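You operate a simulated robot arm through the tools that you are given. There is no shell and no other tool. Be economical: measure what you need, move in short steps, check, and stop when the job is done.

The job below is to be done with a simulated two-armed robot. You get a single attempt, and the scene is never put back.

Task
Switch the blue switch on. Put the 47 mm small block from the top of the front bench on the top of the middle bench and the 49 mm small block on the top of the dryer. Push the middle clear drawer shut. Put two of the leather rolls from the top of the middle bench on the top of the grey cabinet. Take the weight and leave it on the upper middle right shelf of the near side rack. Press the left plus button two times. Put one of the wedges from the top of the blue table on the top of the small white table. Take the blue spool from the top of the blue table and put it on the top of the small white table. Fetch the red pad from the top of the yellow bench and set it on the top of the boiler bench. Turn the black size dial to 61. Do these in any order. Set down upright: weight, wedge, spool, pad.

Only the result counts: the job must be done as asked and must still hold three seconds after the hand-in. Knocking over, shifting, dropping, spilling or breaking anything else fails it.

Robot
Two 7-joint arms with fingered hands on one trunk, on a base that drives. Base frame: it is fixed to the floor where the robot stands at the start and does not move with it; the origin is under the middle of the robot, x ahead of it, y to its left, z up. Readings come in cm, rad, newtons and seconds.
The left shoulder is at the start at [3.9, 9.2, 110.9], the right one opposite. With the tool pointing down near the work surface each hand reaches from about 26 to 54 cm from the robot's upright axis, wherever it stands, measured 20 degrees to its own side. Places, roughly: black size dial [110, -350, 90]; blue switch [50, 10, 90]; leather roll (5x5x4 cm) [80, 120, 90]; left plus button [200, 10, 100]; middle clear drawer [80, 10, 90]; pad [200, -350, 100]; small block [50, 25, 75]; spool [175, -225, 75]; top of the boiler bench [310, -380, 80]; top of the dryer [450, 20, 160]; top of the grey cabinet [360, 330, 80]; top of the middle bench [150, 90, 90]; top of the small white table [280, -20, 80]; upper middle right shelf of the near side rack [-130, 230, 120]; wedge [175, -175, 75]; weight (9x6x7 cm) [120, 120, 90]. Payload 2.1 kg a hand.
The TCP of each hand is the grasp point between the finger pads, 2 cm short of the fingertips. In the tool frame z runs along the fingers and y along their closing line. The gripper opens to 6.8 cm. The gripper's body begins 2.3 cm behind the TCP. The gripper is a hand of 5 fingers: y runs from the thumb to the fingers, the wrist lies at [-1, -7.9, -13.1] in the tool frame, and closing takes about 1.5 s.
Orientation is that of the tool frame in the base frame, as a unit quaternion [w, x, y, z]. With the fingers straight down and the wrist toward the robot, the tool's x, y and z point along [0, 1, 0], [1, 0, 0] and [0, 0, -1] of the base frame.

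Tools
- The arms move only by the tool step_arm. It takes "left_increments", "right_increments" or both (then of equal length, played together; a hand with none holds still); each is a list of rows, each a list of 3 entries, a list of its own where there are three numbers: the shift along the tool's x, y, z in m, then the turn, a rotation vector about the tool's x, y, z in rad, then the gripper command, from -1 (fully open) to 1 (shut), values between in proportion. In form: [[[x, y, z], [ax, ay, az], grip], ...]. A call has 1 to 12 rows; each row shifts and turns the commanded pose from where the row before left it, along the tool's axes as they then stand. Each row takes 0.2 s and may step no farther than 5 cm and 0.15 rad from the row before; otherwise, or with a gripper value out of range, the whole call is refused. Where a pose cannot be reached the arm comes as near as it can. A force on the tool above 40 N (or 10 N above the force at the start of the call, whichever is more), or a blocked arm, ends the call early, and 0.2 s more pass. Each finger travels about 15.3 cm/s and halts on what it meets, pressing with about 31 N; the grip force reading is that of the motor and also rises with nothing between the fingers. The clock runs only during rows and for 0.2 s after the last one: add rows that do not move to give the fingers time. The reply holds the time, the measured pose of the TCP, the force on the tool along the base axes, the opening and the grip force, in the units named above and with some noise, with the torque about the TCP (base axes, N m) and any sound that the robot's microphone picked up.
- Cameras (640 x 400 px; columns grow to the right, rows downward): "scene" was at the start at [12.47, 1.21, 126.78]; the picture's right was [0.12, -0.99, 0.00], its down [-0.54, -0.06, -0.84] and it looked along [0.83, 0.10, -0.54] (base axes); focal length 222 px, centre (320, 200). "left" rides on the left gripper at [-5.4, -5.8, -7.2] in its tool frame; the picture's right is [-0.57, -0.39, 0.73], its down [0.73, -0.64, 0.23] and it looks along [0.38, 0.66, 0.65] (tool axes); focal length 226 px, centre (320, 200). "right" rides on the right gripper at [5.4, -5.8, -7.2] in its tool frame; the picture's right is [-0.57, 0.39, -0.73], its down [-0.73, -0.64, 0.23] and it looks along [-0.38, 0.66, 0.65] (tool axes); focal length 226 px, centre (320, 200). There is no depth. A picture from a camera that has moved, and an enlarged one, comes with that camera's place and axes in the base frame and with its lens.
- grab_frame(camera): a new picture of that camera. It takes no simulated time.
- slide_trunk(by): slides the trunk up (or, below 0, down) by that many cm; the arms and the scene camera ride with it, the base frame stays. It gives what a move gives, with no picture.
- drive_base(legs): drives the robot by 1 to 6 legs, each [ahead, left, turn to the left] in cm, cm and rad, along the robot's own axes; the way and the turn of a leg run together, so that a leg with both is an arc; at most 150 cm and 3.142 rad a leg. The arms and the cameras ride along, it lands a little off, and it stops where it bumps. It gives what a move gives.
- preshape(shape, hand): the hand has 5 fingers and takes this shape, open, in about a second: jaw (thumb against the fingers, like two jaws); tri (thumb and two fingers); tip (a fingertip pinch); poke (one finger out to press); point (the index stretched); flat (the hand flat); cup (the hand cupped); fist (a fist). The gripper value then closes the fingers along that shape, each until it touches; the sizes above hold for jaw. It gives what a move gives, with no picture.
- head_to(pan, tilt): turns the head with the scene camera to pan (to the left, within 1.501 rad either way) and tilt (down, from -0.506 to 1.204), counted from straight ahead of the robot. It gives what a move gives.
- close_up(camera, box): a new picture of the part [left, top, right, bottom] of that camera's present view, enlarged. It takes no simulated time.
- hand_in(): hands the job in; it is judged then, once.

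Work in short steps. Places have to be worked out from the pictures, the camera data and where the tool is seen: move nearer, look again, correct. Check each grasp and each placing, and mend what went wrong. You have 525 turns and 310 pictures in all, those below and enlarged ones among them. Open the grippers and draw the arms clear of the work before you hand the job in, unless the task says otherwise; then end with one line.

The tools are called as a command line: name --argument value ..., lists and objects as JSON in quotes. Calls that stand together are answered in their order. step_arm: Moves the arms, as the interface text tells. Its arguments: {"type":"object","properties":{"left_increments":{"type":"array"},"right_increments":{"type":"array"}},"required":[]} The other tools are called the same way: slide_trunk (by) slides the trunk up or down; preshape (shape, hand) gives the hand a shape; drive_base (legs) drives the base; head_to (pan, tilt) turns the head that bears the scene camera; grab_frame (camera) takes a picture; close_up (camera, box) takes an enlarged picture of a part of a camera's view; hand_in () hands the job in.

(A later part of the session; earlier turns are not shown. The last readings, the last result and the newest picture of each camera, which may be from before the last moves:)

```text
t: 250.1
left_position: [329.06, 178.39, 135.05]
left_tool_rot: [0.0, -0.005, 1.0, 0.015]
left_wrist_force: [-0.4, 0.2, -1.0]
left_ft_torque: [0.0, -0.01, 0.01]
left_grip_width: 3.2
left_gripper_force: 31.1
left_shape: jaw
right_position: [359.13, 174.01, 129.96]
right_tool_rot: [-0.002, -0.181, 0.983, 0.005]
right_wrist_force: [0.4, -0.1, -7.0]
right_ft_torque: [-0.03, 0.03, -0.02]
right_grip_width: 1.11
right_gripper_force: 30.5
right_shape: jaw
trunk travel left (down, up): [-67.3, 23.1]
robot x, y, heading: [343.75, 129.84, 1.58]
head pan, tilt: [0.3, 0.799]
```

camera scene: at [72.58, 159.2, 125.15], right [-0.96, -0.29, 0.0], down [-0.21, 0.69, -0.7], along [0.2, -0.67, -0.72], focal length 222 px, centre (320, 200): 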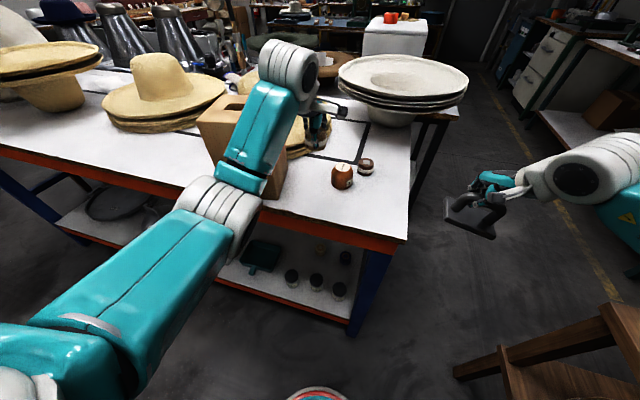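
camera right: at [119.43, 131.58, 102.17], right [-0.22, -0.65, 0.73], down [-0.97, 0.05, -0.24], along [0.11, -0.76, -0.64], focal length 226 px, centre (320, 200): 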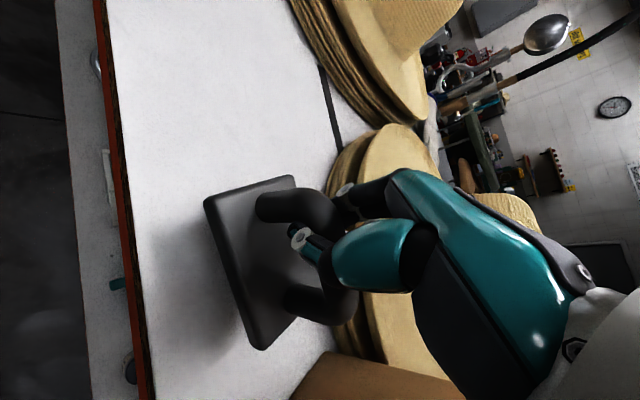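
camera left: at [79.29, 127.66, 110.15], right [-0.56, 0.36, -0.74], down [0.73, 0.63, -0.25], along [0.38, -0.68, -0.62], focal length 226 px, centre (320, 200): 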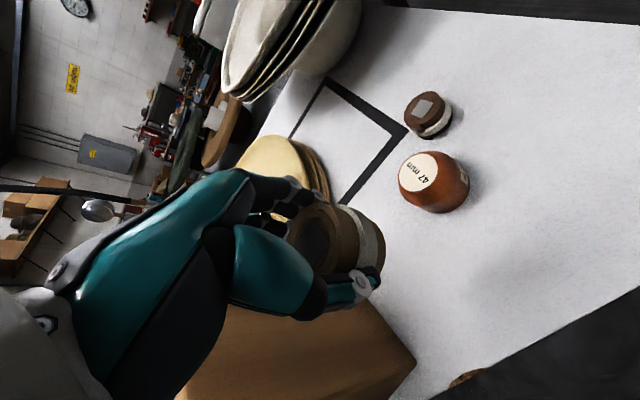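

Continue: to the cabinet front, robot target ≈(402, 268) so the left hand is over [387, 317].

drive_base --legs '[[0, -86, -0.009], [138, 0, 0], [0, 27, 0]]'

slide_trunk --by -38

head_to --pan 0.2 --tilt 0.7

grab_frame --camera "left"

grab_frame --camera "scene"

```text
t: 262.5
left_position: [388.32, 315.1, 135.06]
left_tool_rot: [0.0, 0.004, 1.0, 0.015]
left_wrist_force: [0.1, 0.2, -0.1]
left_ft_torque: [0.02, -0.04, 0.0]
left_grip_width: 3.19
left_gripper_force: 31.4
left_shape: jaw
right_position: [418.49, 309.93, 129.85]
right_tool_rot: [-0.001, -0.171, 0.985, 0.005]
right_wrist_force: [0.3, 1.2, -5.8]
right_ft_torque: [0.0, 0.03, 0.01]
right_grip_width: 1.08
right_gripper_force: 30.8
right_shape: jaw
trunk travel left (down, up): [-67.3, 23.1]
robot x, y, heading: [402.34, 266.17, 1.557]
head pan, tilt: [0.3, 0.799]
```

```text
t: 266.2
left_position: [388.59, 315.15, 97.03]
left_tool_rot: [-0.001, 0.005, 1.0, 0.015]
left_wrist_force: [0.1, -0.2, -0.2]
left_ft_torque: [0.0, -0.03, 0.02]
left_grip_width: 3.2
left_gripper_force: 30.5
left_shape: jaw
right_position: [418.74, 310.03, 92.0]
right_tool_rot: [-0.001, -0.172, 0.985, 0.006]
right_wrist_force: [0.2, 0.2, -6.3]
right_ft_torque: [-0.05, 0.05, -0.02]
right_grip_width: 1.09
right_gripper_force: 31.3
right_shape: jaw
trunk travel left (down, up): [-29.3, 61.1]
robot x, y, heading: [402.42, 266.09, 1.556]
head pan, tilt: [0.3, 0.799]
```

```text
t: 266.9
left_position: [388.54, 315.03, 97.01]
left_tool_rot: [0.0, 0.005, 1.0, 0.015]
left_wrist_force: [0.9, -0.3, -0.5]
left_ft_torque: [0.0, 0.01, -0.05]
left_grip_width: 3.21
left_gripper_force: 30.6
left_shape: jaw
right_position: [418.62, 310.16, 91.88]
right_tool_rot: [-0.001, -0.172, 0.985, 0.006]
right_wrist_force: [0.2, 0.1, -6.1]
right_ft_torque: [-0.04, 0.03, -0.02]
right_grip_width: 1.09
right_gripper_force: 30.6
right_shape: jaw
trunk travel left (down, up): [-29.3, 61.1]
robot x, y, heading: [402.45, 266.17, 1.561]
head pan, tilt: [0.201, 0.7]
```

```text
196 pictures are left
camera left: at [394.05, 308.97, 103.95], right [0.56, -0.37, -0.74], down [-0.74, -0.63, -0.25], along [-0.37, 0.69, -0.62], focal length 226 px, centre (320, 200)
```

left: 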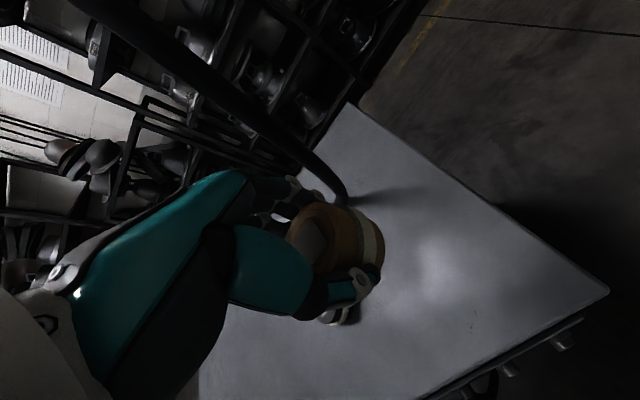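

```text
195 pictures are left
camera scene: at [400.99, 279.12, 119.92], right [0.98, 0.19, 0.0], down [0.12, -0.63, -0.76], along [-0.15, 0.75, -0.65], focal length 222 px, centre (320, 200)
```

scene: 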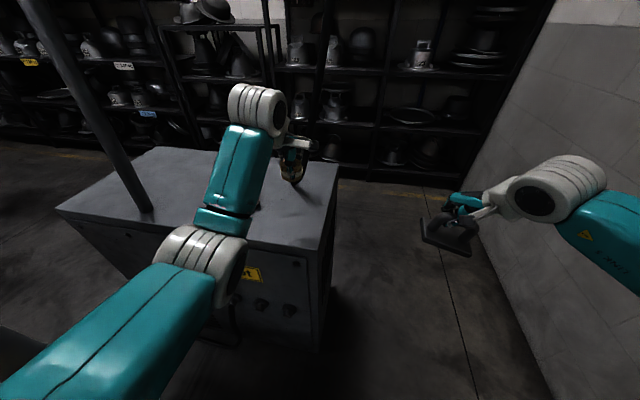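

Good spot. Move 1.5 cm inward and lower until contact.

step_arm --left_increments '[[[0.01, 0.017, 0.03], [0, 0, 0], 1], [[0, 0, 0.04], [0, 0, 0], 1], [[0, 0, 0.04], [0, 0, 0], 1], [[0, 0, 0.02], [0, 0, 0], 1], [[0, 0, 0.008], [0, 0, 0], 1], [[0, 0, 0.004], [0, 0, 0], 1], [[0, 0, 0.003], [0, 0, 0], 1], [[0, 0, 0.003], [0, 0, 0], 1], [[0, 0, 0.003], [0, 0, 0], 1]]'

grab_frame --camera "left"

```text
t: 268.9
left_position: [387.42, 317.13, 82.46]
left_tool_rot: [0.0, 0.004, 1.0, 0.021]
left_wrist_force: [-0.9, 0.4, 40.3]
left_ft_torque: [0.13, -0.04, -0.05]
left_grip_width: 3.34
left_gripper_force: 30.7
left_shape: jaw
right_position: [418.65, 309.81, 92.14]
right_tool_rot: [-0.002, -0.172, 0.985, 0.006]
right_wrist_force: [0.2, 0.2, -5.7]
right_ft_torque: [-0.01, 0.01, 0.03]
right_grip_width: 1.08
right_gripper_force: 30.9
right_shape: jaw
trunk travel left (down, up): [-29.3, 61.1]
robot x, y, heading: [402.34, 266.24, 1.559]
head pan, tilt: [0.201, 0.7]
```

```text
194 pictures are left
camera left: at [393.06, 310.96, 89.29], right [0.56, -0.36, -0.74], down [-0.74, -0.62, -0.26], along [-0.37, 0.69, -0.62], focal length 226 px, centre (320, 200)
```

left: 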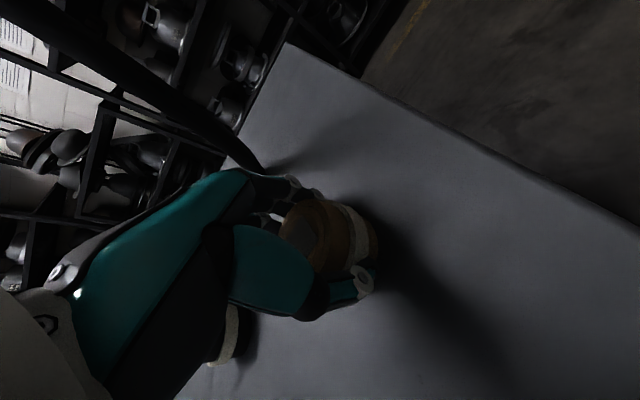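

Contact with 40 N; relieve, release, lift.

step_arm --left_increments '[[[0, 0, -0.007], [0, 0, 0], 1], [[0, 0, 0], [0, 0, 0], 0.4], [[0, 0, 0], [0, 0, 0], 0], [[0, 0, 0], [0, 0, 0], -0.5], [[0, 0, 0], [0, 0, 0], -0.8], [[0, 0, 0], [0, 0, 0], -0.8], [[0, 0, -0.02], [0, 0, 0], -0.8], [[0, 0, -0.04], [0, 0, 0], -0.8], [[0, 0, -0.045], [0, 0, 0], -0.8]]'

grab_frame --camera "left"

```text
t: 270.9
left_position: [387.56, 316.77, 93.27]
left_tool_rot: [0.0, 0.004, 1.0, 0.016]
left_wrist_force: [-0.5, -0.6, 0.2]
left_ft_torque: [-0.01, 0.0, 0.0]
left_grip_width: 6.14
left_gripper_force: 0.1
left_shape: jaw
right_position: [418.56, 310.0, 91.97]
right_tool_rot: [-0.001, -0.171, 0.985, 0.005]
right_wrist_force: [0.4, -0.2, -5.7]
right_ft_torque: [-0.03, 0.0, 0.01]
right_grip_width: 1.1
right_gripper_force: 31.6
right_shape: jaw
trunk travel left (down, up): [-29.3, 61.1]
robot x, y, heading: [402.62, 266.09, 1.562]
head pan, tilt: [0.201, 0.7]
```

```text
193 pictures are left
camera left: at [393.16, 310.73, 100.15], right [0.56, -0.37, -0.74], down [-0.74, -0.63, -0.25], along [-0.37, 0.69, -0.62], focal length 226 px, centre (320, 200)
```

left: 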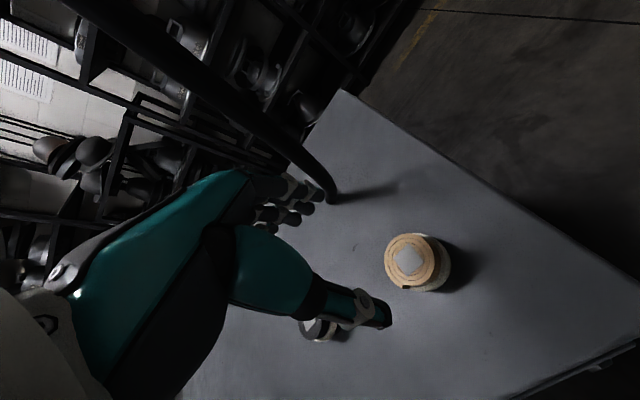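

Both rolls are on the cabinet. Next the left plus button at the devices near [200, 10]; drive back to the aisle, staying facing +y.

slide_trunk --by 25

drive_base --legs '[[0, -27, 0.01], [-138, 0, 0], [0, 65, 0], [-150, 0, 0], [-70, 0, 0], [0, 140, 0]]'

head_to --pan 0.3 --tilt 0.4

grab_frame --camera "scene"

```text
t: 273.4
left_position: [387.5, 316.81, 118.15]
left_tool_rot: [0.001, 0.004, 1.0, 0.016]
left_wrist_force: [1.2, -0.3, 0.1]
left_ft_torque: [0.0, -0.03, 0.0]
left_grip_width: 6.13
left_gripper_force: 0.1
left_shape: jaw
right_position: [418.75, 310.12, 116.88]
right_tool_rot: [0.0, -0.172, 0.985, 0.005]
right_wrist_force: [-0.3, -0.2, -5.9]
right_ft_torque: [-0.01, 0.02, 0.0]
right_grip_width: 1.1
right_gripper_force: 31.3
right_shape: jaw
trunk travel left (down, up): [-54.3, 36.1]
robot x, y, heading: [402.54, 266.04, 1.559]
head pan, tilt: [0.201, 0.7]
```

```text
t: 302.1
left_position: [210.83, -44.86, 118.15]
left_tool_rot: [0.001, -0.012, 1.0, 0.015]
left_wrist_force: [-0.2, 0.0, -0.2]
left_ft_torque: [-0.02, -0.03, 0.02]
left_grip_width: 6.11
left_gripper_force: 0.2
left_shape: jaw
right_position: [242.16, -50.75, 116.91]
right_tool_rot: [-0.001, -0.187, 0.982, 0.005]
right_wrist_force: [0.9, -1.1, -6.3]
right_ft_torque: [-0.07, 0.0, 0.01]
right_grip_width: 1.07
right_gripper_force: 31.3
right_shape: jaw
trunk travel left (down, up): [-54.3, 36.1]
robot x, y, heading: [227.52, -95.37, 1.59]
head pan, tilt: [0.201, 0.7]
```

```text
t: 302.9
left_position: [210.88, -44.92, 118.29]
left_tool_rot: [0.0, -0.012, 1.0, 0.015]
left_wrist_force: [0.1, 0.0, -0.2]
left_ft_torque: [0.01, -0.02, -0.02]
left_grip_width: 6.12
left_gripper_force: 0.1
left_shape: jaw
right_position: [242.16, -50.89, 116.99]
right_tool_rot: [-0.001, -0.187, 0.982, 0.005]
right_wrist_force: [0.3, 0.4, -6.6]
right_ft_torque: [-0.04, 0.02, 0.01]
right_grip_width: 1.08
right_gripper_force: 31.4
right_shape: jaw
trunk travel left (down, up): [-54.3, 36.1]
robot x, y, heading: [227.94, -95.27, 1.587]
head pan, tilt: [0.3, 0.4]
```

```text
192 pictures are left
camera scene: at [224.59, -84.47, 147.75], right [0.95, 0.32, 0.0], down [0.12, -0.37, -0.92], along [-0.29, 0.87, -0.39], focal length 222 px, centre (320, 200)
```

scene: 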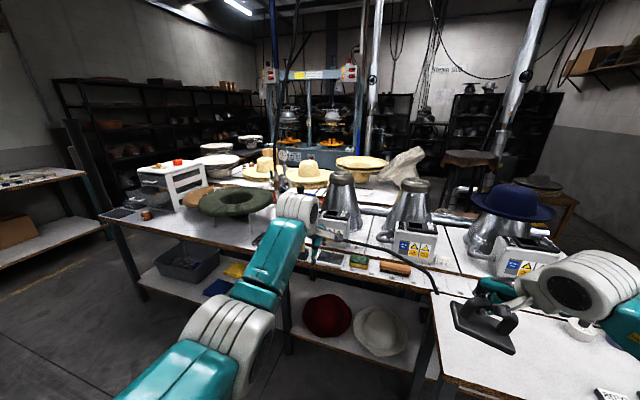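

The first device at ≈[202, 6] likely bears the left plus button. I move the left arm aside by driving left a bit later; zoom first.

close_up --camera "scene" --box '[290, 180, 450, 280]'

grab_frame --camera "left"

```text
4.00 times, centred on (370, 230) of scene
camera zoom: at [224.59, -84.47, 147.75], right [0.95, 0.32, 0.0], down [0.12, -0.37, -0.92], along [-0.29, 0.87, -0.39], focal length 887 px, centre (120, 80)
```

zoom: 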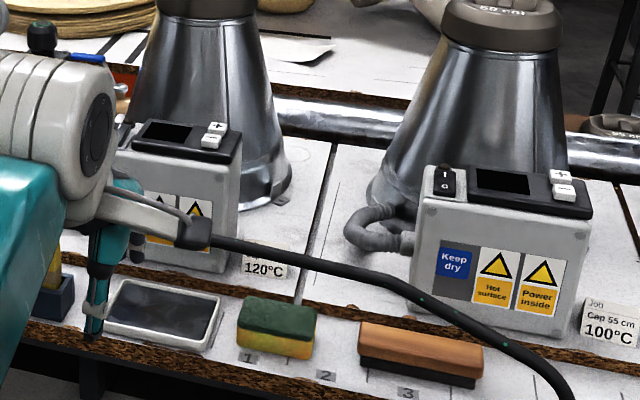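

```text
190 pictures are left
camera left: at [216.61, -50.86, 125.11], right [0.57, -0.35, -0.74], down [-0.72, -0.65, -0.25], along [-0.39, 0.67, -0.62], focal length 226 px, centre (320, 200)
```

left: 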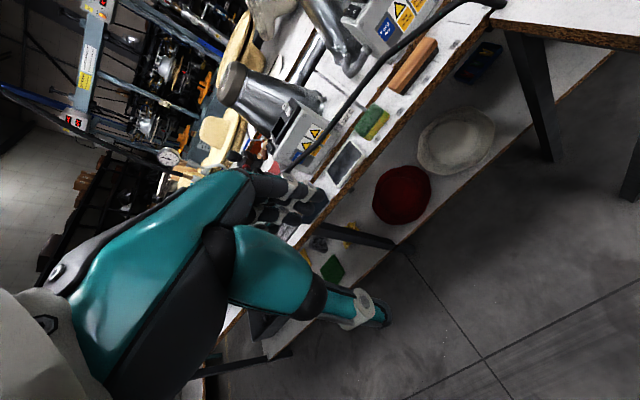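

Device 1's plus button is the rear one of two white keys, around [205, 11, ~98]. A black cord runs in front. I move a bit nearer and lift the left hand out of view for a clearer look.

drive_base --legs '[[35, -8, -0.016]]'

step_arm --left_increments '[[[0.04, -0.02, 0], [0, 0, 0], -0.8], [[0.04, -0.02, 0], [0, 0, 0], -0.8], [[0.04, -0.02, 0], [0, 0, 0], -0.8], [[0.04, -0.02, 0], [0, 0, 0], -0.8]]'

head_to --pan 0.2 --tilt 0.6

grab_frame --camera "scene"

grab_frame --camera "left"

close_up --camera "scene" --box '[230, 160, 390, 280]'

```text
t: 305.2
left_position: [218.66, -9.31, 118.14]
left_tool_rot: [-0.001, -0.007, 1.0, 0.016]
left_wrist_force: [-0.6, 0.5, 0.1]
left_ft_torque: [-0.01, 0.0, 0.0]
left_grip_width: 6.1
left_gripper_force: 0.1
left_shape: jaw
right_position: [250.17, -15.52, 117.03]
right_tool_rot: [-0.002, -0.182, 0.983, 0.005]
right_wrist_force: [0.2, 0.1, -6.7]
right_ft_torque: [-0.01, 0.0, 0.02]
right_grip_width: 1.08
right_gripper_force: 31.2
right_shape: jaw
trunk travel left (down, up): [-54.3, 36.1]
robot x, y, heading: [235.15, -59.74, 1.59]
head pan, tilt: [0.3, 0.4]
```

```text
t: 306.2
left_position: [202.97, -17.67, 117.96]
left_tool_rot: [0.0, -0.006, 1.0, 0.015]
left_wrist_force: [0.1, 0.6, 0.1]
left_ft_torque: [0.03, -0.01, 0.01]
left_grip_width: 6.09
left_gripper_force: 0.1
left_shape: jaw
right_position: [249.96, -15.6, 116.94]
right_tool_rot: [-0.001, -0.182, 0.983, 0.004]
right_wrist_force: [-0.5, 0.3, -5.5]
right_ft_torque: [0.01, 0.02, -0.01]
right_grip_width: 1.07
right_gripper_force: 30.9
right_shape: jaw
trunk travel left (down, up): [-54.3, 36.1]
robot x, y, heading: [235.0, -59.93, 1.581]
head pan, tilt: [0.3, 0.4]
```

```text
t: 306.9
left_position: [202.99, -17.58, 118.09]
left_tool_rot: [0.0, -0.006, 1.0, 0.016]
left_wrist_force: [-0.1, -1.2, -0.2]
left_ft_torque: [-0.01, 0.03, -0.01]
left_grip_width: 6.1
left_gripper_force: 0.1
left_shape: jaw
right_position: [250.01, -15.64, 116.79]
right_tool_rot: [-0.001, -0.181, 0.983, 0.006]
right_wrist_force: [-0.3, 0.7, -5.9]
right_ft_torque: [0.0, 0.01, 0.0]
right_grip_width: 1.05
right_gripper_force: 31.3
right_shape: jaw
trunk travel left (down, up): [-54.3, 36.1]
robot x, y, heading: [234.76, -60.06, 1.584]
head pan, tilt: [0.201, 0.6]
```

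```text
189 pictures are left
camera scene: at [233.05, -49.22, 145.94], right [0.98, 0.21, 0.0], down [0.12, -0.55, -0.83], along [-0.17, 0.81, -0.56], focal length 222 px, centre (320, 200)
```

scene: 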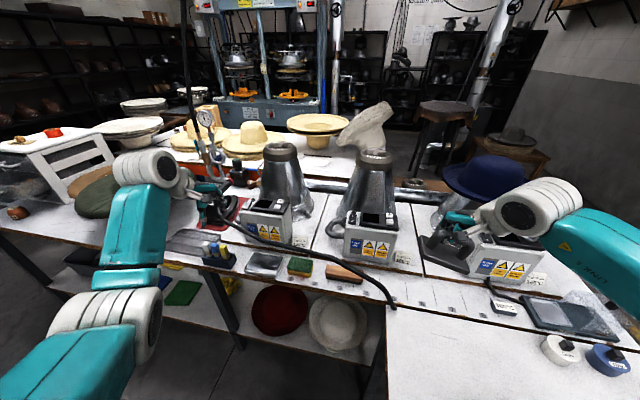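

```text
188 pictures are left
camera left: at [208.7, -23.59, 124.92], right [0.57, -0.36, -0.74], down [-0.72, -0.64, -0.25], along [-0.39, 0.68, -0.62], focal length 226 px, centre (320, 200)
```

left: 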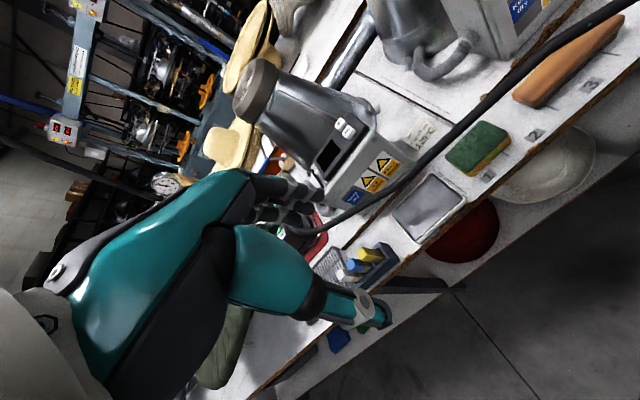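

```text
3.33 times, centred on (310, 220) of scene
camera zoom: at [233.05, -49.22, 145.94], right [0.98, 0.21, 0.0], down [0.12, -0.55, -0.83], along [-0.17, 0.81, -0.56], focal length 740 px, centre (353, 133)
```

zoom: 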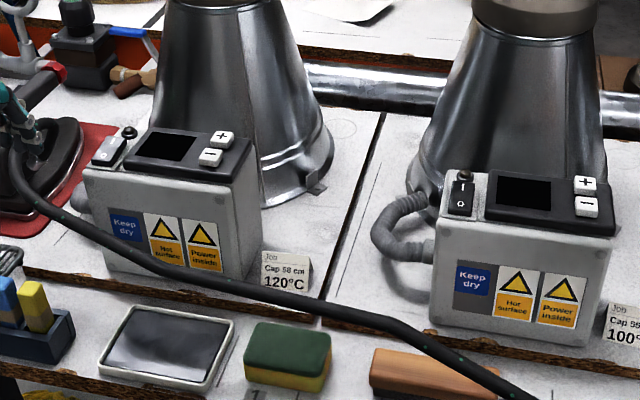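

Left plus button ≈[204.7, 14.3, 98.7]. I retract the weight hand, shape the left hand to poke, and bring both to a safe posture before moving in.

preshape --shape "poke" --hand "left"

step_arm --left_increments '[[[-0.04, 0, 0], [0, 0, 0], -1], [[-0.04, 0, 0], [0, 0, 0], -1], [[-0.04, 0, 0], [0, 0, 0], -1], [[-0.03, 0, 0], [0, 0, 0], -1]]' --right_increments '[[[-0.01, -0.04, 0], [0, 0, 0], 1], [[-0.01, -0.04, 0], [0, 0, 0], 1], [[-0.01, -0.04, 0], [0, 0, 0], 1], [[-0.01, -0.03, 0], [0, 0, 0], 1]]'

drive_base --legs '[[16, 16, -0.01]]'

grab_frame --camera "scene"

grab_frame --camera "left"

```text
t: 307.8
left_position: [203.04, -17.64, 118.04]
left_tool_rot: [0.0, -0.007, 1.0, 0.015]
left_wrist_force: [-0.1, 0.1, 0.0]
left_ft_torque: [-0.04, 0.02, 0.01]
left_grip_width: 0.03
left_gripper_force: 0.1
left_shape: poke
right_position: [250.05, -15.46, 116.86]
right_tool_rot: [-0.001, -0.182, 0.983, 0.005]
right_wrist_force: [0.5, 0.5, -6.2]
right_ft_torque: [-0.05, 0.04, -0.02]
right_grip_width: 1.09
right_gripper_force: 31.1
right_shape: jaw
trunk travel left (down, up): [-54.3, 36.1]
robot x, y, heading: [234.96, -59.74, 1.58]
head pan, tilt: [0.201, 0.6]
```

```text
t: 308.8
left_position: [217.99, -17.46, 118.09]
left_tool_rot: [0.0, -0.007, 1.0, 0.016]
left_wrist_force: [-0.3, 0.5, 0.6]
left_ft_torque: [-0.03, 0.02, 0.0]
left_grip_width: 0.01
left_gripper_force: 0.0
left_shape: poke
right_position: [259.35, -28.24, 116.8]
right_tool_rot: [0.0, -0.183, 0.983, 0.006]
right_wrist_force: [-0.2, -0.4, -5.9]
right_ft_torque: [-0.03, 0.06, 0.0]
right_grip_width: 1.08
right_gripper_force: 31.1
right_shape: jaw
trunk travel left (down, up): [-54.3, 36.1]
robot x, y, heading: [235.09, -59.6, 1.586]
head pan, tilt: [0.201, 0.6]
```

```text
t: 310.6
left_position: [202.04, -1.16, 117.9]
left_tool_rot: [-0.001, 0.0, 1.0, 0.016]
left_wrist_force: [0.6, 0.2, -0.6]
left_ft_torque: [0.02, 0.04, 0.04]
left_grip_width: 0.02
left_gripper_force: 0.1
left_shape: poke
right_position: [243.5, -12.5, 116.7]
right_tool_rot: [0.0, -0.177, 0.984, 0.005]
right_wrist_force: [0.5, -0.7, -6.0]
right_ft_torque: [-0.01, 0.03, -0.03]
right_grip_width: 1.06
right_gripper_force: 30.8
right_shape: jaw
trunk travel left (down, up): [-54.3, 36.1]
robot x, y, heading: [218.3, -44.18, 1.571]
head pan, tilt: [0.201, 0.6]
```

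```text
186 pictures are left
camera scene: at [216.9, -33.23, 145.93], right [0.98, 0.2, 0.0], down [0.11, -0.55, -0.82], along [-0.17, 0.81, -0.57], focal length 222 px, centre (320, 200)
```

scene: 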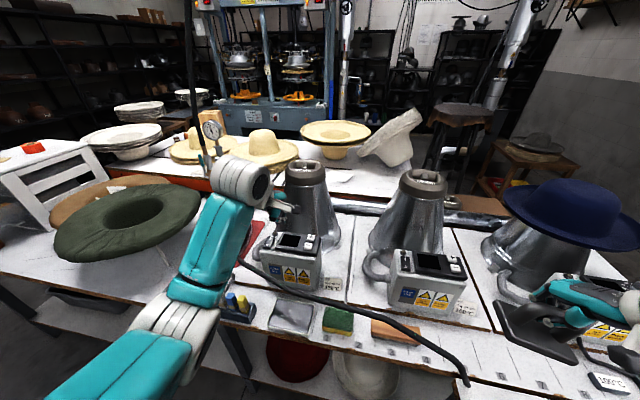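

```text
185 pictures are left
camera left: at [207.69, -7.27, 124.88], right [0.57, -0.36, -0.74], down [-0.73, -0.63, -0.25], along [-0.38, 0.68, -0.62], focal length 226 px, centre (320, 200)
```

left: 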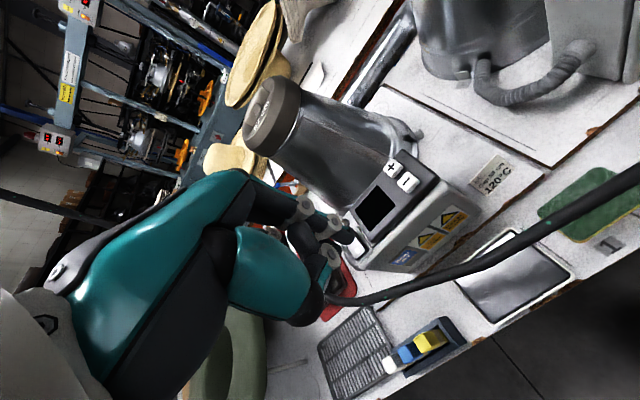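

Plus button ≈[204.6, 14.8, 98]. It is far, so I tilt the left hand forward 0.5 rad, lower the trunk 12, then extend over the button.

step_arm --left_increments '[[[0, 0, 0], [-0.125, 0, 0], -1], [[0, 0, 0], [-0.125, 0, 0], -1], [[0, 0, 0], [-0.125, 0, 0], -1], [[0, 0, 0], [-0.125, 0, 0], -1], [[0, 0, 0], [0, 0, 0], -1]]'

slide_trunk --by -12

step_arm --left_increments '[[[-0.01, 0.035, 0.02], [0, 0, 0], -1], [[-0.008, 0.035, 0.02], [0, 0, 0], -1], [[-0.008, 0.035, 0.02], [0, 0, 0], -1], [[0, 0, 0], [0, 0, 0], -1]]'

grab_frame --camera "left"

close_up --camera "scene" --box '[200, 150, 400, 290]'

```text
t: 311.8
left_position: [202.22, -1.33, 117.91]
left_tool_rot: [-0.001, -0.001, 0.964, 0.265]
left_wrist_force: [0.0, 1.2, 0.1]
left_ft_torque: [0.03, -0.01, 0.01]
left_grip_width: 0.0
left_gripper_force: 0.1
left_shape: poke
right_position: [243.38, -12.42, 116.74]
right_tool_rot: [-0.001, -0.177, 0.984, 0.005]
right_wrist_force: [0.0, 0.2, -6.2]
right_ft_torque: [-0.05, 0.02, -0.02]
right_grip_width: 1.06
right_gripper_force: 31.3
right_shape: jaw
trunk travel left (down, up): [-54.3, 36.1]
robot x, y, heading: [218.6, -43.79, 1.573]
head pan, tilt: [0.201, 0.6]
```

```text
t: 313.2
left_position: [202.19, -1.32, 105.95]
left_tool_rot: [-0.001, -0.001, 0.965, 0.262]
left_wrist_force: [0.0, 0.2, 0.4]
left_ft_torque: [0.01, -0.02, 0.0]
left_grip_width: 0.0
left_gripper_force: 0.1
left_shape: poke
right_position: [243.33, -12.58, 104.79]
right_tool_rot: [-0.002, -0.177, 0.984, 0.006]
right_wrist_force: [0.2, -0.7, -5.7]
right_ft_torque: [-0.02, 0.05, 0.01]
right_grip_width: 1.06
right_gripper_force: 30.7
right_shape: jaw
trunk travel left (down, up): [-42.3, 48.1]
robot x, y, heading: [218.69, -43.71, 1.573]
head pan, tilt: [0.201, 0.6]
```

```text
t: 314.2
left_position: [205.0, 10.8, 106.23]
left_tool_rot: [-0.002, -0.001, 0.965, 0.263]
left_wrist_force: [0.9, 0.5, -0.3]
left_ft_torque: [0.0, 0.02, 0.0]
left_grip_width: 0.04
left_gripper_force: 0.1
left_shape: poke
right_position: [243.41, -12.59, 104.81]
right_tool_rot: [-0.001, -0.177, 0.984, 0.005]
right_wrist_force: [0.2, -0.6, -5.9]
right_ft_torque: [-0.01, 0.02, -0.01]
right_grip_width: 1.04
right_gripper_force: 30.8
right_shape: jaw
trunk travel left (down, up): [-42.3, 48.1]
robot x, y, heading: [218.57, -43.89, 1.571]
head pan, tilt: [0.201, 0.6]
```

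```text
184 pictures are left
camera left: at [210.5, 2.21, 109.36], right [0.57, 0.04, -0.82], down [-0.73, -0.44, -0.52], along [-0.38, 0.9, -0.22], focal length 226 px, centre (320, 200)
```

left: 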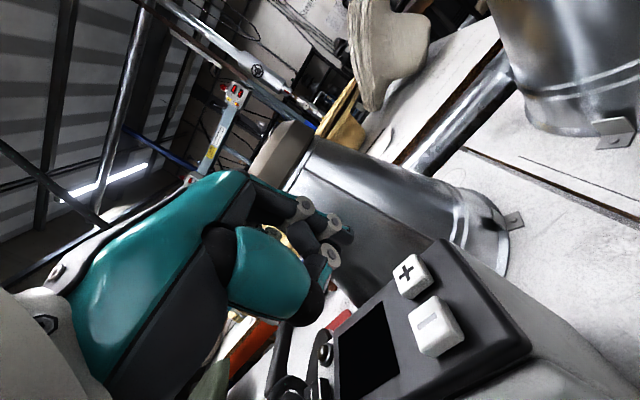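

```text
2.86 times, centred on (300, 220) of scene
camera zoom: at [216.96, -32.31, 133.89], right [0.98, 0.2, 0.0], down [0.11, -0.55, -0.82], along [-0.17, 0.81, -0.57], focal length 634 px, centre (377, 143)
```

zoom: 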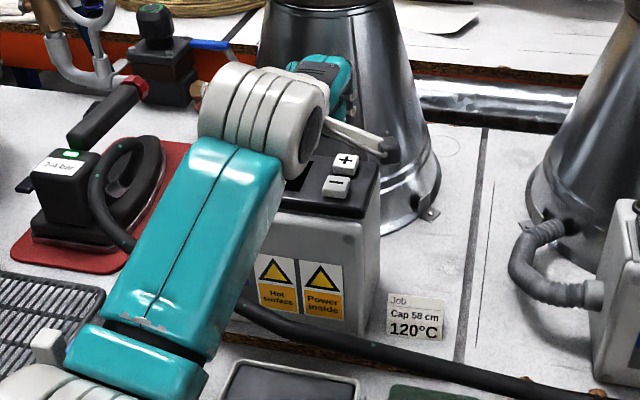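

Refined: plus at [204.15, 14.4, 98.1]; fingertip now ≈[205, 12.4, 104.5]. Move to just above it.

step_arm --left_increments '[[[0.004, -0.003, 0.018], [0, 0, 0], -1], [[0.004, -0.003, 0.018], [0, 0, 0], -1], [[0, -0.002, 0.016], [0, 0, 0], -1], [[0, 0, 0], [0, 0, 0], -1]]'

grab_frame --camera "left"

close_up --camera "scene" --box '[260, 170, 340, 230]'

```text
t: 315.2
left_position: [203.96, 12.78, 101.09]
left_tool_rot: [0.0, 0.0, 0.965, 0.263]
left_wrist_force: [0.2, -0.2, -0.1]
left_ft_torque: [-0.08, 0.02, -0.01]
left_grip_width: 0.01
left_gripper_force: 0.1
left_shape: poke
right_position: [243.39, -12.58, 104.79]
right_tool_rot: [-0.001, -0.177, 0.984, 0.005]
right_wrist_force: [0.2, -0.4, -5.7]
right_ft_torque: [-0.04, 0.06, 0.01]
right_grip_width: 1.05
right_gripper_force: 30.4
right_shape: jaw
trunk travel left (down, up): [-42.3, 48.1]
robot x, y, heading: [218.78, -43.79, 1.567]
head pan, tilt: [0.201, 0.6]
```

```text
182 pictures are left
camera left: at [209.56, 4.24, 104.35], right [0.57, 0.04, -0.82], down [-0.73, -0.44, -0.52], along [-0.38, 0.9, -0.22], focal length 226 px, centre (320, 200)
```

left: 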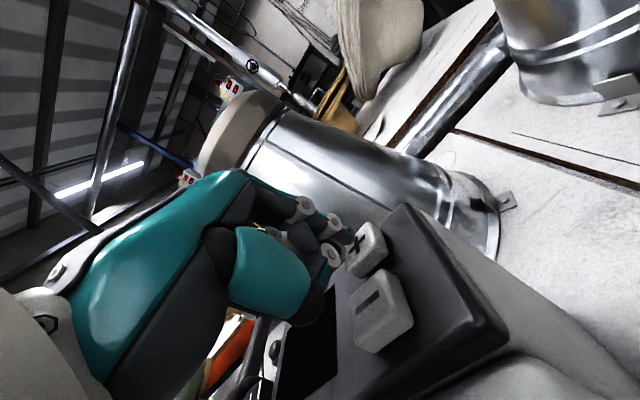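

```text
6.67 times, centred on (300, 200) of scene
camera zoom: at [216.96, -32.31, 133.89], right [0.98, 0.2, 0.0], down [0.11, -0.55, -0.82], along [-0.17, 0.81, -0.57], focal length 1479 px, centre (453, 200)
```

zoom: 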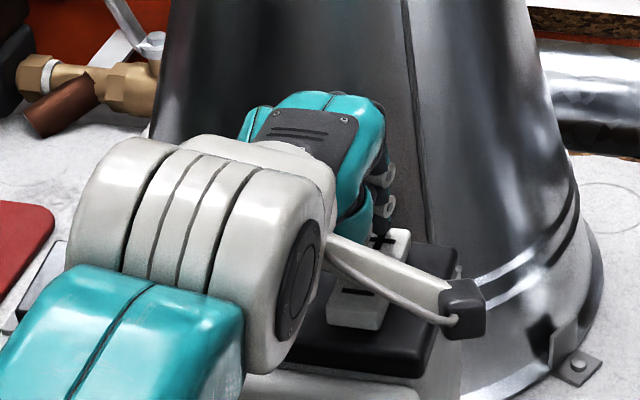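

The tip is directly above the plus key by ~1 cm. Press straight down in small steps and listen.

step_arm --left_increments '[[[0, -0.0025, 0.0043], [0, 0, 0], -1], [[0, -0.0015, 0.0026], [0, 0, 0], -1], [[0, -0.001, 0.0017], [0, 0, 0], -1], [[0, -0.001, 0.0017], [0, 0, 0], -1]]'

close_up --camera "left" --box '[280, 180, 440, 300]'

```text
t: 316.2
left_position: [203.96, 12.66, 100.32]
left_tool_rot: [0.0, -0.001, 0.964, 0.266]
left_wrist_force: [-1.1, -0.6, 17.8]
left_ft_torque: [0.18, 0.07, 0.01]
left_grip_width: 0.0
left_gripper_force: 0.0
left_shape: poke
right_position: [243.46, -12.73, 104.77]
right_tool_rot: [-0.001, -0.178, 0.984, 0.006]
right_wrist_force: [0.5, 1.3, -5.3]
right_ft_torque: [-0.03, 0.03, 0.01]
right_grip_width: 1.04
right_gripper_force: 31.4
right_shape: jaw
trunk travel left (down, up): [-42.3, 48.1]
robot x, y, heading: [218.48, -43.78, 1.572]
head pan, tilt: [0.201, 0.6]
heard: click
```

```text
3.33 times, centred on (360, 240) of left
camera zoom: at [209.54, 4.06, 103.42], right [0.57, 0.04, -0.82], down [-0.73, -0.43, -0.53], along [-0.38, 0.9, -0.21], focal length 754 px, centre (187, 67)
```

zoom: 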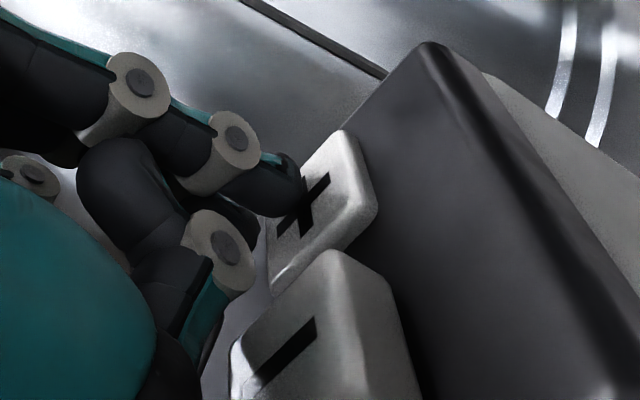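

A click was heard, so one press has counted. Release up by ~1.2 cm and press a second time.

step_arm --left_increments '[[[0, 0.0025, -0.0043], [0, 0, 0], -1], [[0, 0.0035, -0.006], [0, 0, 0], -1], [[0, 0, 0], [0, 0, 0], -1]]'

step_arm --left_increments '[[[0, -0.0025, 0.0043], [0, 0, 0], -1], [[0, -0.0015, 0.0026], [0, 0, 0], -1], [[0, -0.001, 0.0017], [0, 0, 0], -1], [[0, -0.001, 0.0017], [0, 0, 0], -1]]'

```text
t: 317.1
left_position: [203.81, 12.85, 101.06]
left_tool_rot: [0.0, -0.001, 0.965, 0.263]
left_wrist_force: [-1.5, -0.6, 0.4]
left_ft_torque: [-0.01, 0.0, 0.02]
left_grip_width: 0.0
left_gripper_force: 0.0
left_shape: poke
right_position: [243.39, -12.54, 104.76]
right_tool_rot: [-0.001, -0.177, 0.984, 0.005]
right_wrist_force: [0.1, -0.9, -6.4]
right_ft_torque: [-0.06, 0.02, 0.0]
right_grip_width: 1.08
right_gripper_force: 30.5
right_shape: jaw
trunk travel left (down, up): [-42.3, 48.1]
robot x, y, heading: [218.5, -43.69, 1.576]
head pan, tilt: [0.201, 0.6]
```

```text
t: 318.1
left_position: [203.78, 12.54, 100.23]
left_tool_rot: [-0.001, -0.002, 0.964, 0.265]
left_wrist_force: [-3.5, -1.7, 10.6]
left_ft_torque: [0.07, 0.0, 0.0]
left_grip_width: 0.01
left_gripper_force: 0.0
left_shape: poke
right_position: [243.37, -12.68, 104.8]
right_tool_rot: [-0.001, -0.178, 0.984, 0.006]
right_wrist_force: [-0.4, 0.6, -5.7]
right_ft_torque: [-0.05, 0.05, 0.0]
right_grip_width: 1.04
right_gripper_force: 30.8
right_shape: jaw
trunk travel left (down, up): [-42.3, 48.1]
robot x, y, heading: [218.98, -43.75, 1.575]
head pan, tilt: [0.201, 0.6]
heard: click
```

Second click heard. Lift off and back away.

step_arm --left_increments '[[[0, 0.01, -0.017], [0, 0, 0], -1], [[0, 0.015, -0.026], [0, 0, 0], -1], [[0, 0.015, -0.026], [0, 0, 0], -1], [[0, -0.03, -0.02], [0, 0, 0], -1], [[0, -0.03, -0.02], [0, 0, 0], -1], [[0, -0.03, -0.02], [0, 0, 0], -1], [[0, 0, 0], [0.125, 0, 0], -1], [[0, 0, 0], [0.125, 0, 0], -1], [[0, 0, 0], [0.125, 0, 0], -1], [[0, 0, 0], [0.125, 0, 0], -1]]'

close_up --camera "scene" --box '[240, 170, 360, 260]'

```text
t: 320.2
left_position: [203.99, 1.79, 108.7]
left_tool_rot: [0.0, -0.001, 1.0, 0.015]
left_wrist_force: [0.9, 0.7, -0.9]
left_ft_torque: [0.02, 0.02, 0.01]
left_grip_width: 0.0
left_gripper_force: 0.1
left_shape: poke
right_position: [243.28, -12.58, 104.79]
right_tool_rot: [-0.001, -0.177, 0.984, 0.005]
right_wrist_force: [-0.3, -1.1, -6.7]
right_ft_torque: [-0.06, 0.04, 0.01]
right_grip_width: 1.05
right_gripper_force: 30.7
right_shape: jaw
trunk travel left (down, up): [-42.3, 48.1]
robot x, y, heading: [218.68, -43.83, 1.571]
head pan, tilt: [0.201, 0.6]
```

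```text
4.44 times, centred on (300, 215) of scene
camera zoom: at [216.96, -32.31, 133.89], right [0.98, 0.2, 0.0], down [0.11, -0.55, -0.82], along [-0.17, 0.81, -0.57], focal length 986 px, centre (409, 133)
```

zoom: 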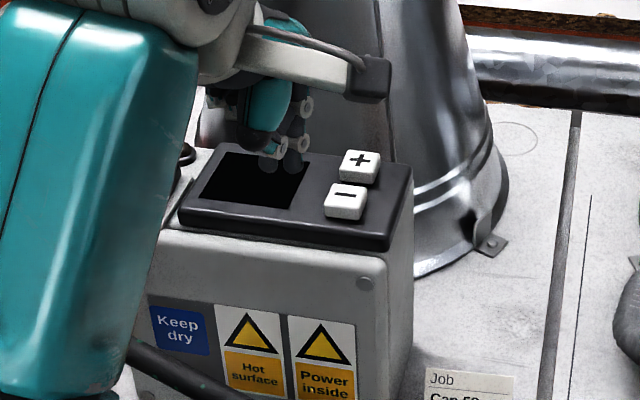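

Button done. Back off and drive along to the drawer cabinet near x≈95.

drive_base --legs '[[-22, 0, 0], [0, 118, 0]]'

head_to --pan 0.25 --tilt 0.55

grab_frame --camera "scene"

grab_frame --camera "left"

```text
t: 327.6
left_position: [84.41, -21.63, 108.7]
left_tool_rot: [-0.001, -0.007, 1.0, 0.016]
left_wrist_force: [0.0, -0.1, 0.5]
left_ft_torque: [0.01, 0.01, 0.01]
left_grip_width: 0.01
left_gripper_force: 0.0
left_shape: poke
right_position: [123.78, -35.62, 104.81]
right_tool_rot: [-0.002, -0.182, 0.983, 0.006]
right_wrist_force: [0.1, 0.5, -5.7]
right_ft_torque: [-0.04, 0.02, -0.03]
right_grip_width: 1.08
right_gripper_force: 30.7
right_shape: jaw
trunk travel left (down, up): [-42.3, 48.1]
robot x, y, heading: [99.11, -67.25, 1.58]
head pan, tilt: [0.201, 0.6]
```

```text
t: 328.2
left_position: [84.27, -21.49, 108.7]
left_tool_rot: [0.0, -0.006, 1.0, 0.015]
left_wrist_force: [0.3, -0.9, 0.6]
left_ft_torque: [-0.01, 0.01, -0.01]
left_grip_width: 0.02
left_gripper_force: 0.1
left_shape: poke
right_position: [123.79, -35.62, 104.74]
right_tool_rot: [-0.001, -0.181, 0.983, 0.005]
right_wrist_force: [-0.4, 0.4, -5.4]
right_ft_torque: [-0.03, 0.02, 0.0]
right_grip_width: 1.02
right_gripper_force: 30.9
right_shape: jaw
trunk travel left (down, up): [-42.3, 48.1]
robot x, y, heading: [99.26, -67.59, 1.586]
head pan, tilt: [0.25, 0.55]
```

```text
178 pictures are left
camera scene: at [97.19, -55.67, 134.34], right [0.97, 0.26, 0.0], down [0.13, -0.51, -0.85], along [-0.22, 0.82, -0.52], focal length 222 px, centre (320, 200)
```

scene: 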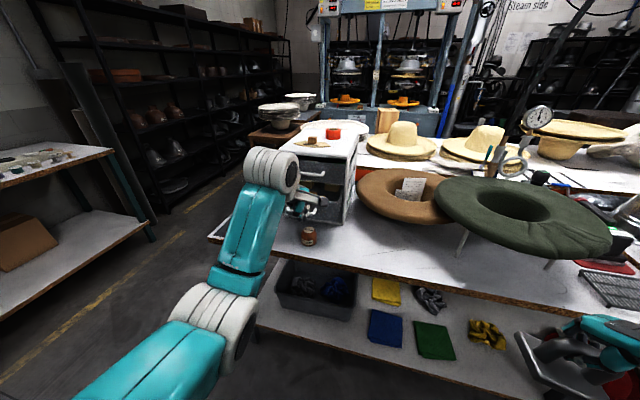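

```text
177 pictures are left
camera left: at [89.94, -27.6, 115.61], right [0.57, -0.36, -0.74], down [-0.72, -0.64, -0.25], along [-0.39, 0.68, -0.62], focal length 226 px, centre (320, 200)
```

left: 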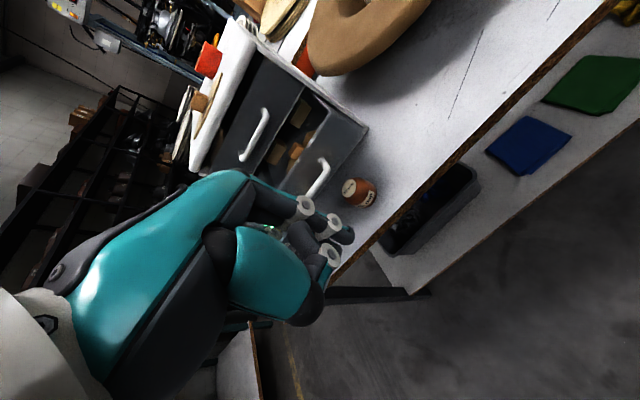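

I move the left arm aside to the right... actually shift it left and take a close view of the drawer.

step_arm --left_increments '[[[-0.045, 0, -0.01], [0, 0, 0], -1], [[-0.045, 0, -0.01], [0, 0, 0], -1], [[-0.045, 0, -0.01], [0, 0, 0], -1], [[-0.045, 0, -0.01], [0, 0, 0], -1]]'

close_up --camera "scene" --box '[200, 110, 400, 260]'

grab_frame --camera "left"

```text
t: 329.2
left_position: [102.52, -21.37, 112.62]
left_tool_rot: [-0.001, -0.006, 1.0, 0.016]
left_wrist_force: [0.6, -0.3, 0.1]
left_ft_torque: [-0.03, -0.01, -0.01]
left_grip_width: 0.0
left_gripper_force: 0.1
left_shape: poke
right_position: [123.94, -35.51, 104.76]
right_tool_rot: [0.0, -0.182, 0.983, 0.004]
right_wrist_force: [0.7, -0.5, -5.8]
right_ft_torque: [-0.02, 0.01, 0.02]
right_grip_width: 1.06
right_gripper_force: 31.2
right_shape: jaw
trunk travel left (down, up): [-42.3, 48.1]
robot x, y, heading: [99.57, -67.16, 1.584]
head pan, tilt: [0.25, 0.55]
```

```text
2.67 times, centred on (300, 185) of scene
camera zoom: at [97.23, -55.67, 134.34], right [0.97, 0.26, 0.0], down [0.13, -0.51, -0.85], along [-0.22, 0.82, -0.52], focal length 592 px, centre (373, 240)
```

zoom: 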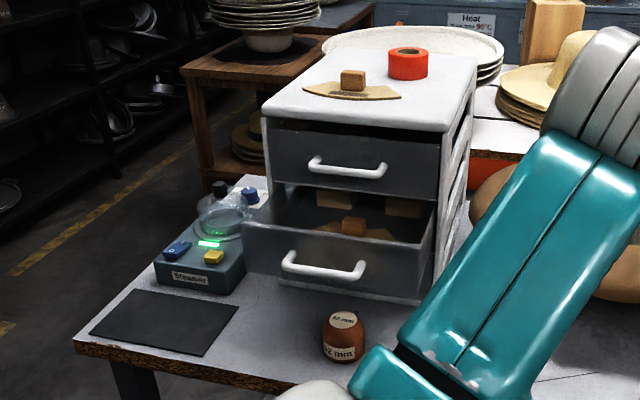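

```text
175 pictures are left
camera left: at [108.17, -27.32, 119.53], right [0.57, -0.36, -0.74], down [-0.72, -0.64, -0.25], along [-0.39, 0.68, -0.62], focal length 226 px, centre (320, 200)
```

left: 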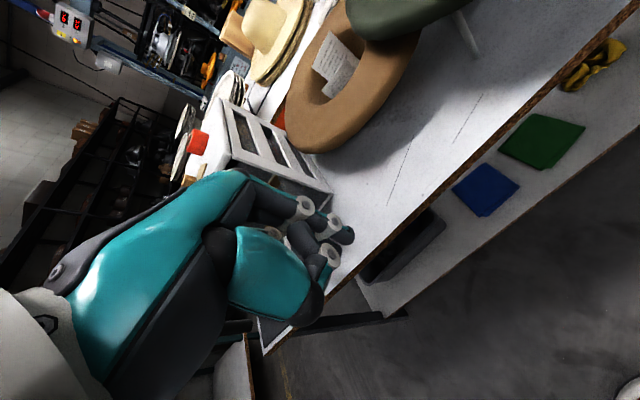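

The steamer's lamp is green, confirming the switch is on. The open middle drawer's front is at about y 3.5, x 64–87, handle at [76, 0.5, 94]. I'll push the face left of the handle with the forward-tilted index finger; first line up.

drive_base --legs '[[0, 17, -0.013]]'

step_arm --left_increments '[[[0.045, 0, 0], [-0.13, 0, 0], -1], [[0.045, 0, 0], [-0.13, 0, 0], -1], [[0.045, 0, 0], [-0.13, 0, 0], -1], [[0.045, 0, 0], [-0.13, 0, 0], -1], [[0, 0, 0], [-0.13, 0, 0], -1], [[0, 0, 0], [-0.13, 0, 0], -1], [[0, 0, 0], [-0.13, 0, 0], -1], [[0, 0, 0], [-0.13, 0, 0], -1], [[0, 0, 0], [0, 0, 0], -1]]'

grab_frame --camera "scene"

grab_frame --camera "left"

```text
t: 330.7
left_position: [86.07, -21.51, 112.54]
left_tool_rot: [0.0, 0.0, 1.0, 0.016]
left_wrist_force: [0.4, 1.2, -1.3]
left_ft_torque: [0.0, 0.04, 0.02]
left_grip_width: 0.02
left_gripper_force: 0.0
left_shape: poke
right_position: [107.47, -36.03, 104.74]
right_tool_rot: [-0.001, -0.175, 0.984, 0.005]
right_wrist_force: [-0.8, 0.0, -6.4]
right_ft_torque: [-0.05, 0.0, 0.02]
right_grip_width: 1.03
right_gripper_force: 30.7
right_shape: jaw
trunk travel left (down, up): [-42.3, 48.1]
robot x, y, heading: [82.6, -67.58, 1.572]
head pan, tilt: [0.25, 0.55]
```

```text
t: 332.7
left_position: [68.11, -21.32, 112.54]
left_tool_rot: [0.0, 0.0, 0.859, 0.512]
left_wrist_force: [0.1, 0.1, 1.4]
left_ft_torque: [0.0, -0.03, 0.01]
left_grip_width: 0.0
left_gripper_force: 0.1
left_shape: poke
right_position: [107.51, -36.08, 104.74]
right_tool_rot: [-0.001, -0.175, 0.984, 0.005]
right_wrist_force: [0.0, 0.3, -5.5]
right_ft_torque: [-0.05, -0.01, 0.02]
right_grip_width: 1.02
right_gripper_force: 31.3
right_shape: jaw
trunk travel left (down, up): [-42.3, 48.1]
robot x, y, heading: [82.47, -67.73, 1.568]
head pan, tilt: [0.25, 0.55]
```

```text
174 pictures are left
camera scene: at [80.51, -55.72, 134.34], right [0.97, 0.24, 0.0], down [0.13, -0.51, -0.85], along [-0.21, 0.83, -0.52], focal length 222 px, centre (320, 200)
```

scene: 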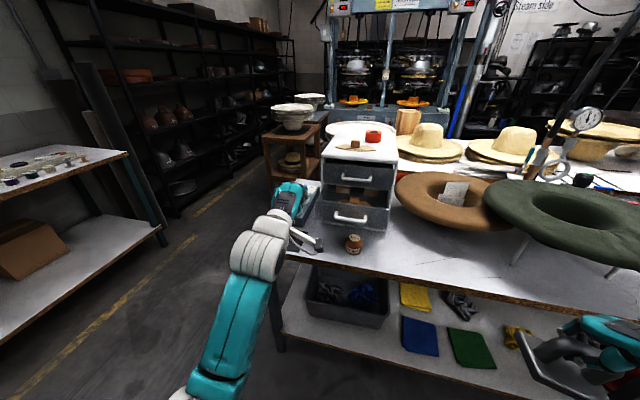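

```text
173 pictures are left
camera left: at [73.76, -30.51, 110.84], right [0.57, 0.45, -0.69], down [-0.73, -0.1, -0.67], along [-0.38, 0.88, 0.28], focal length 226 px, centre (320, 200)
```

left: 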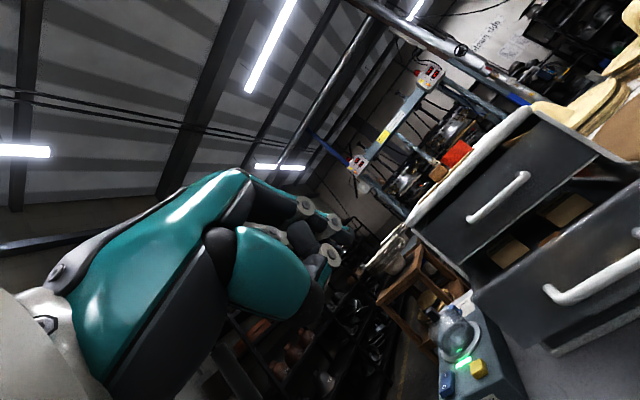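

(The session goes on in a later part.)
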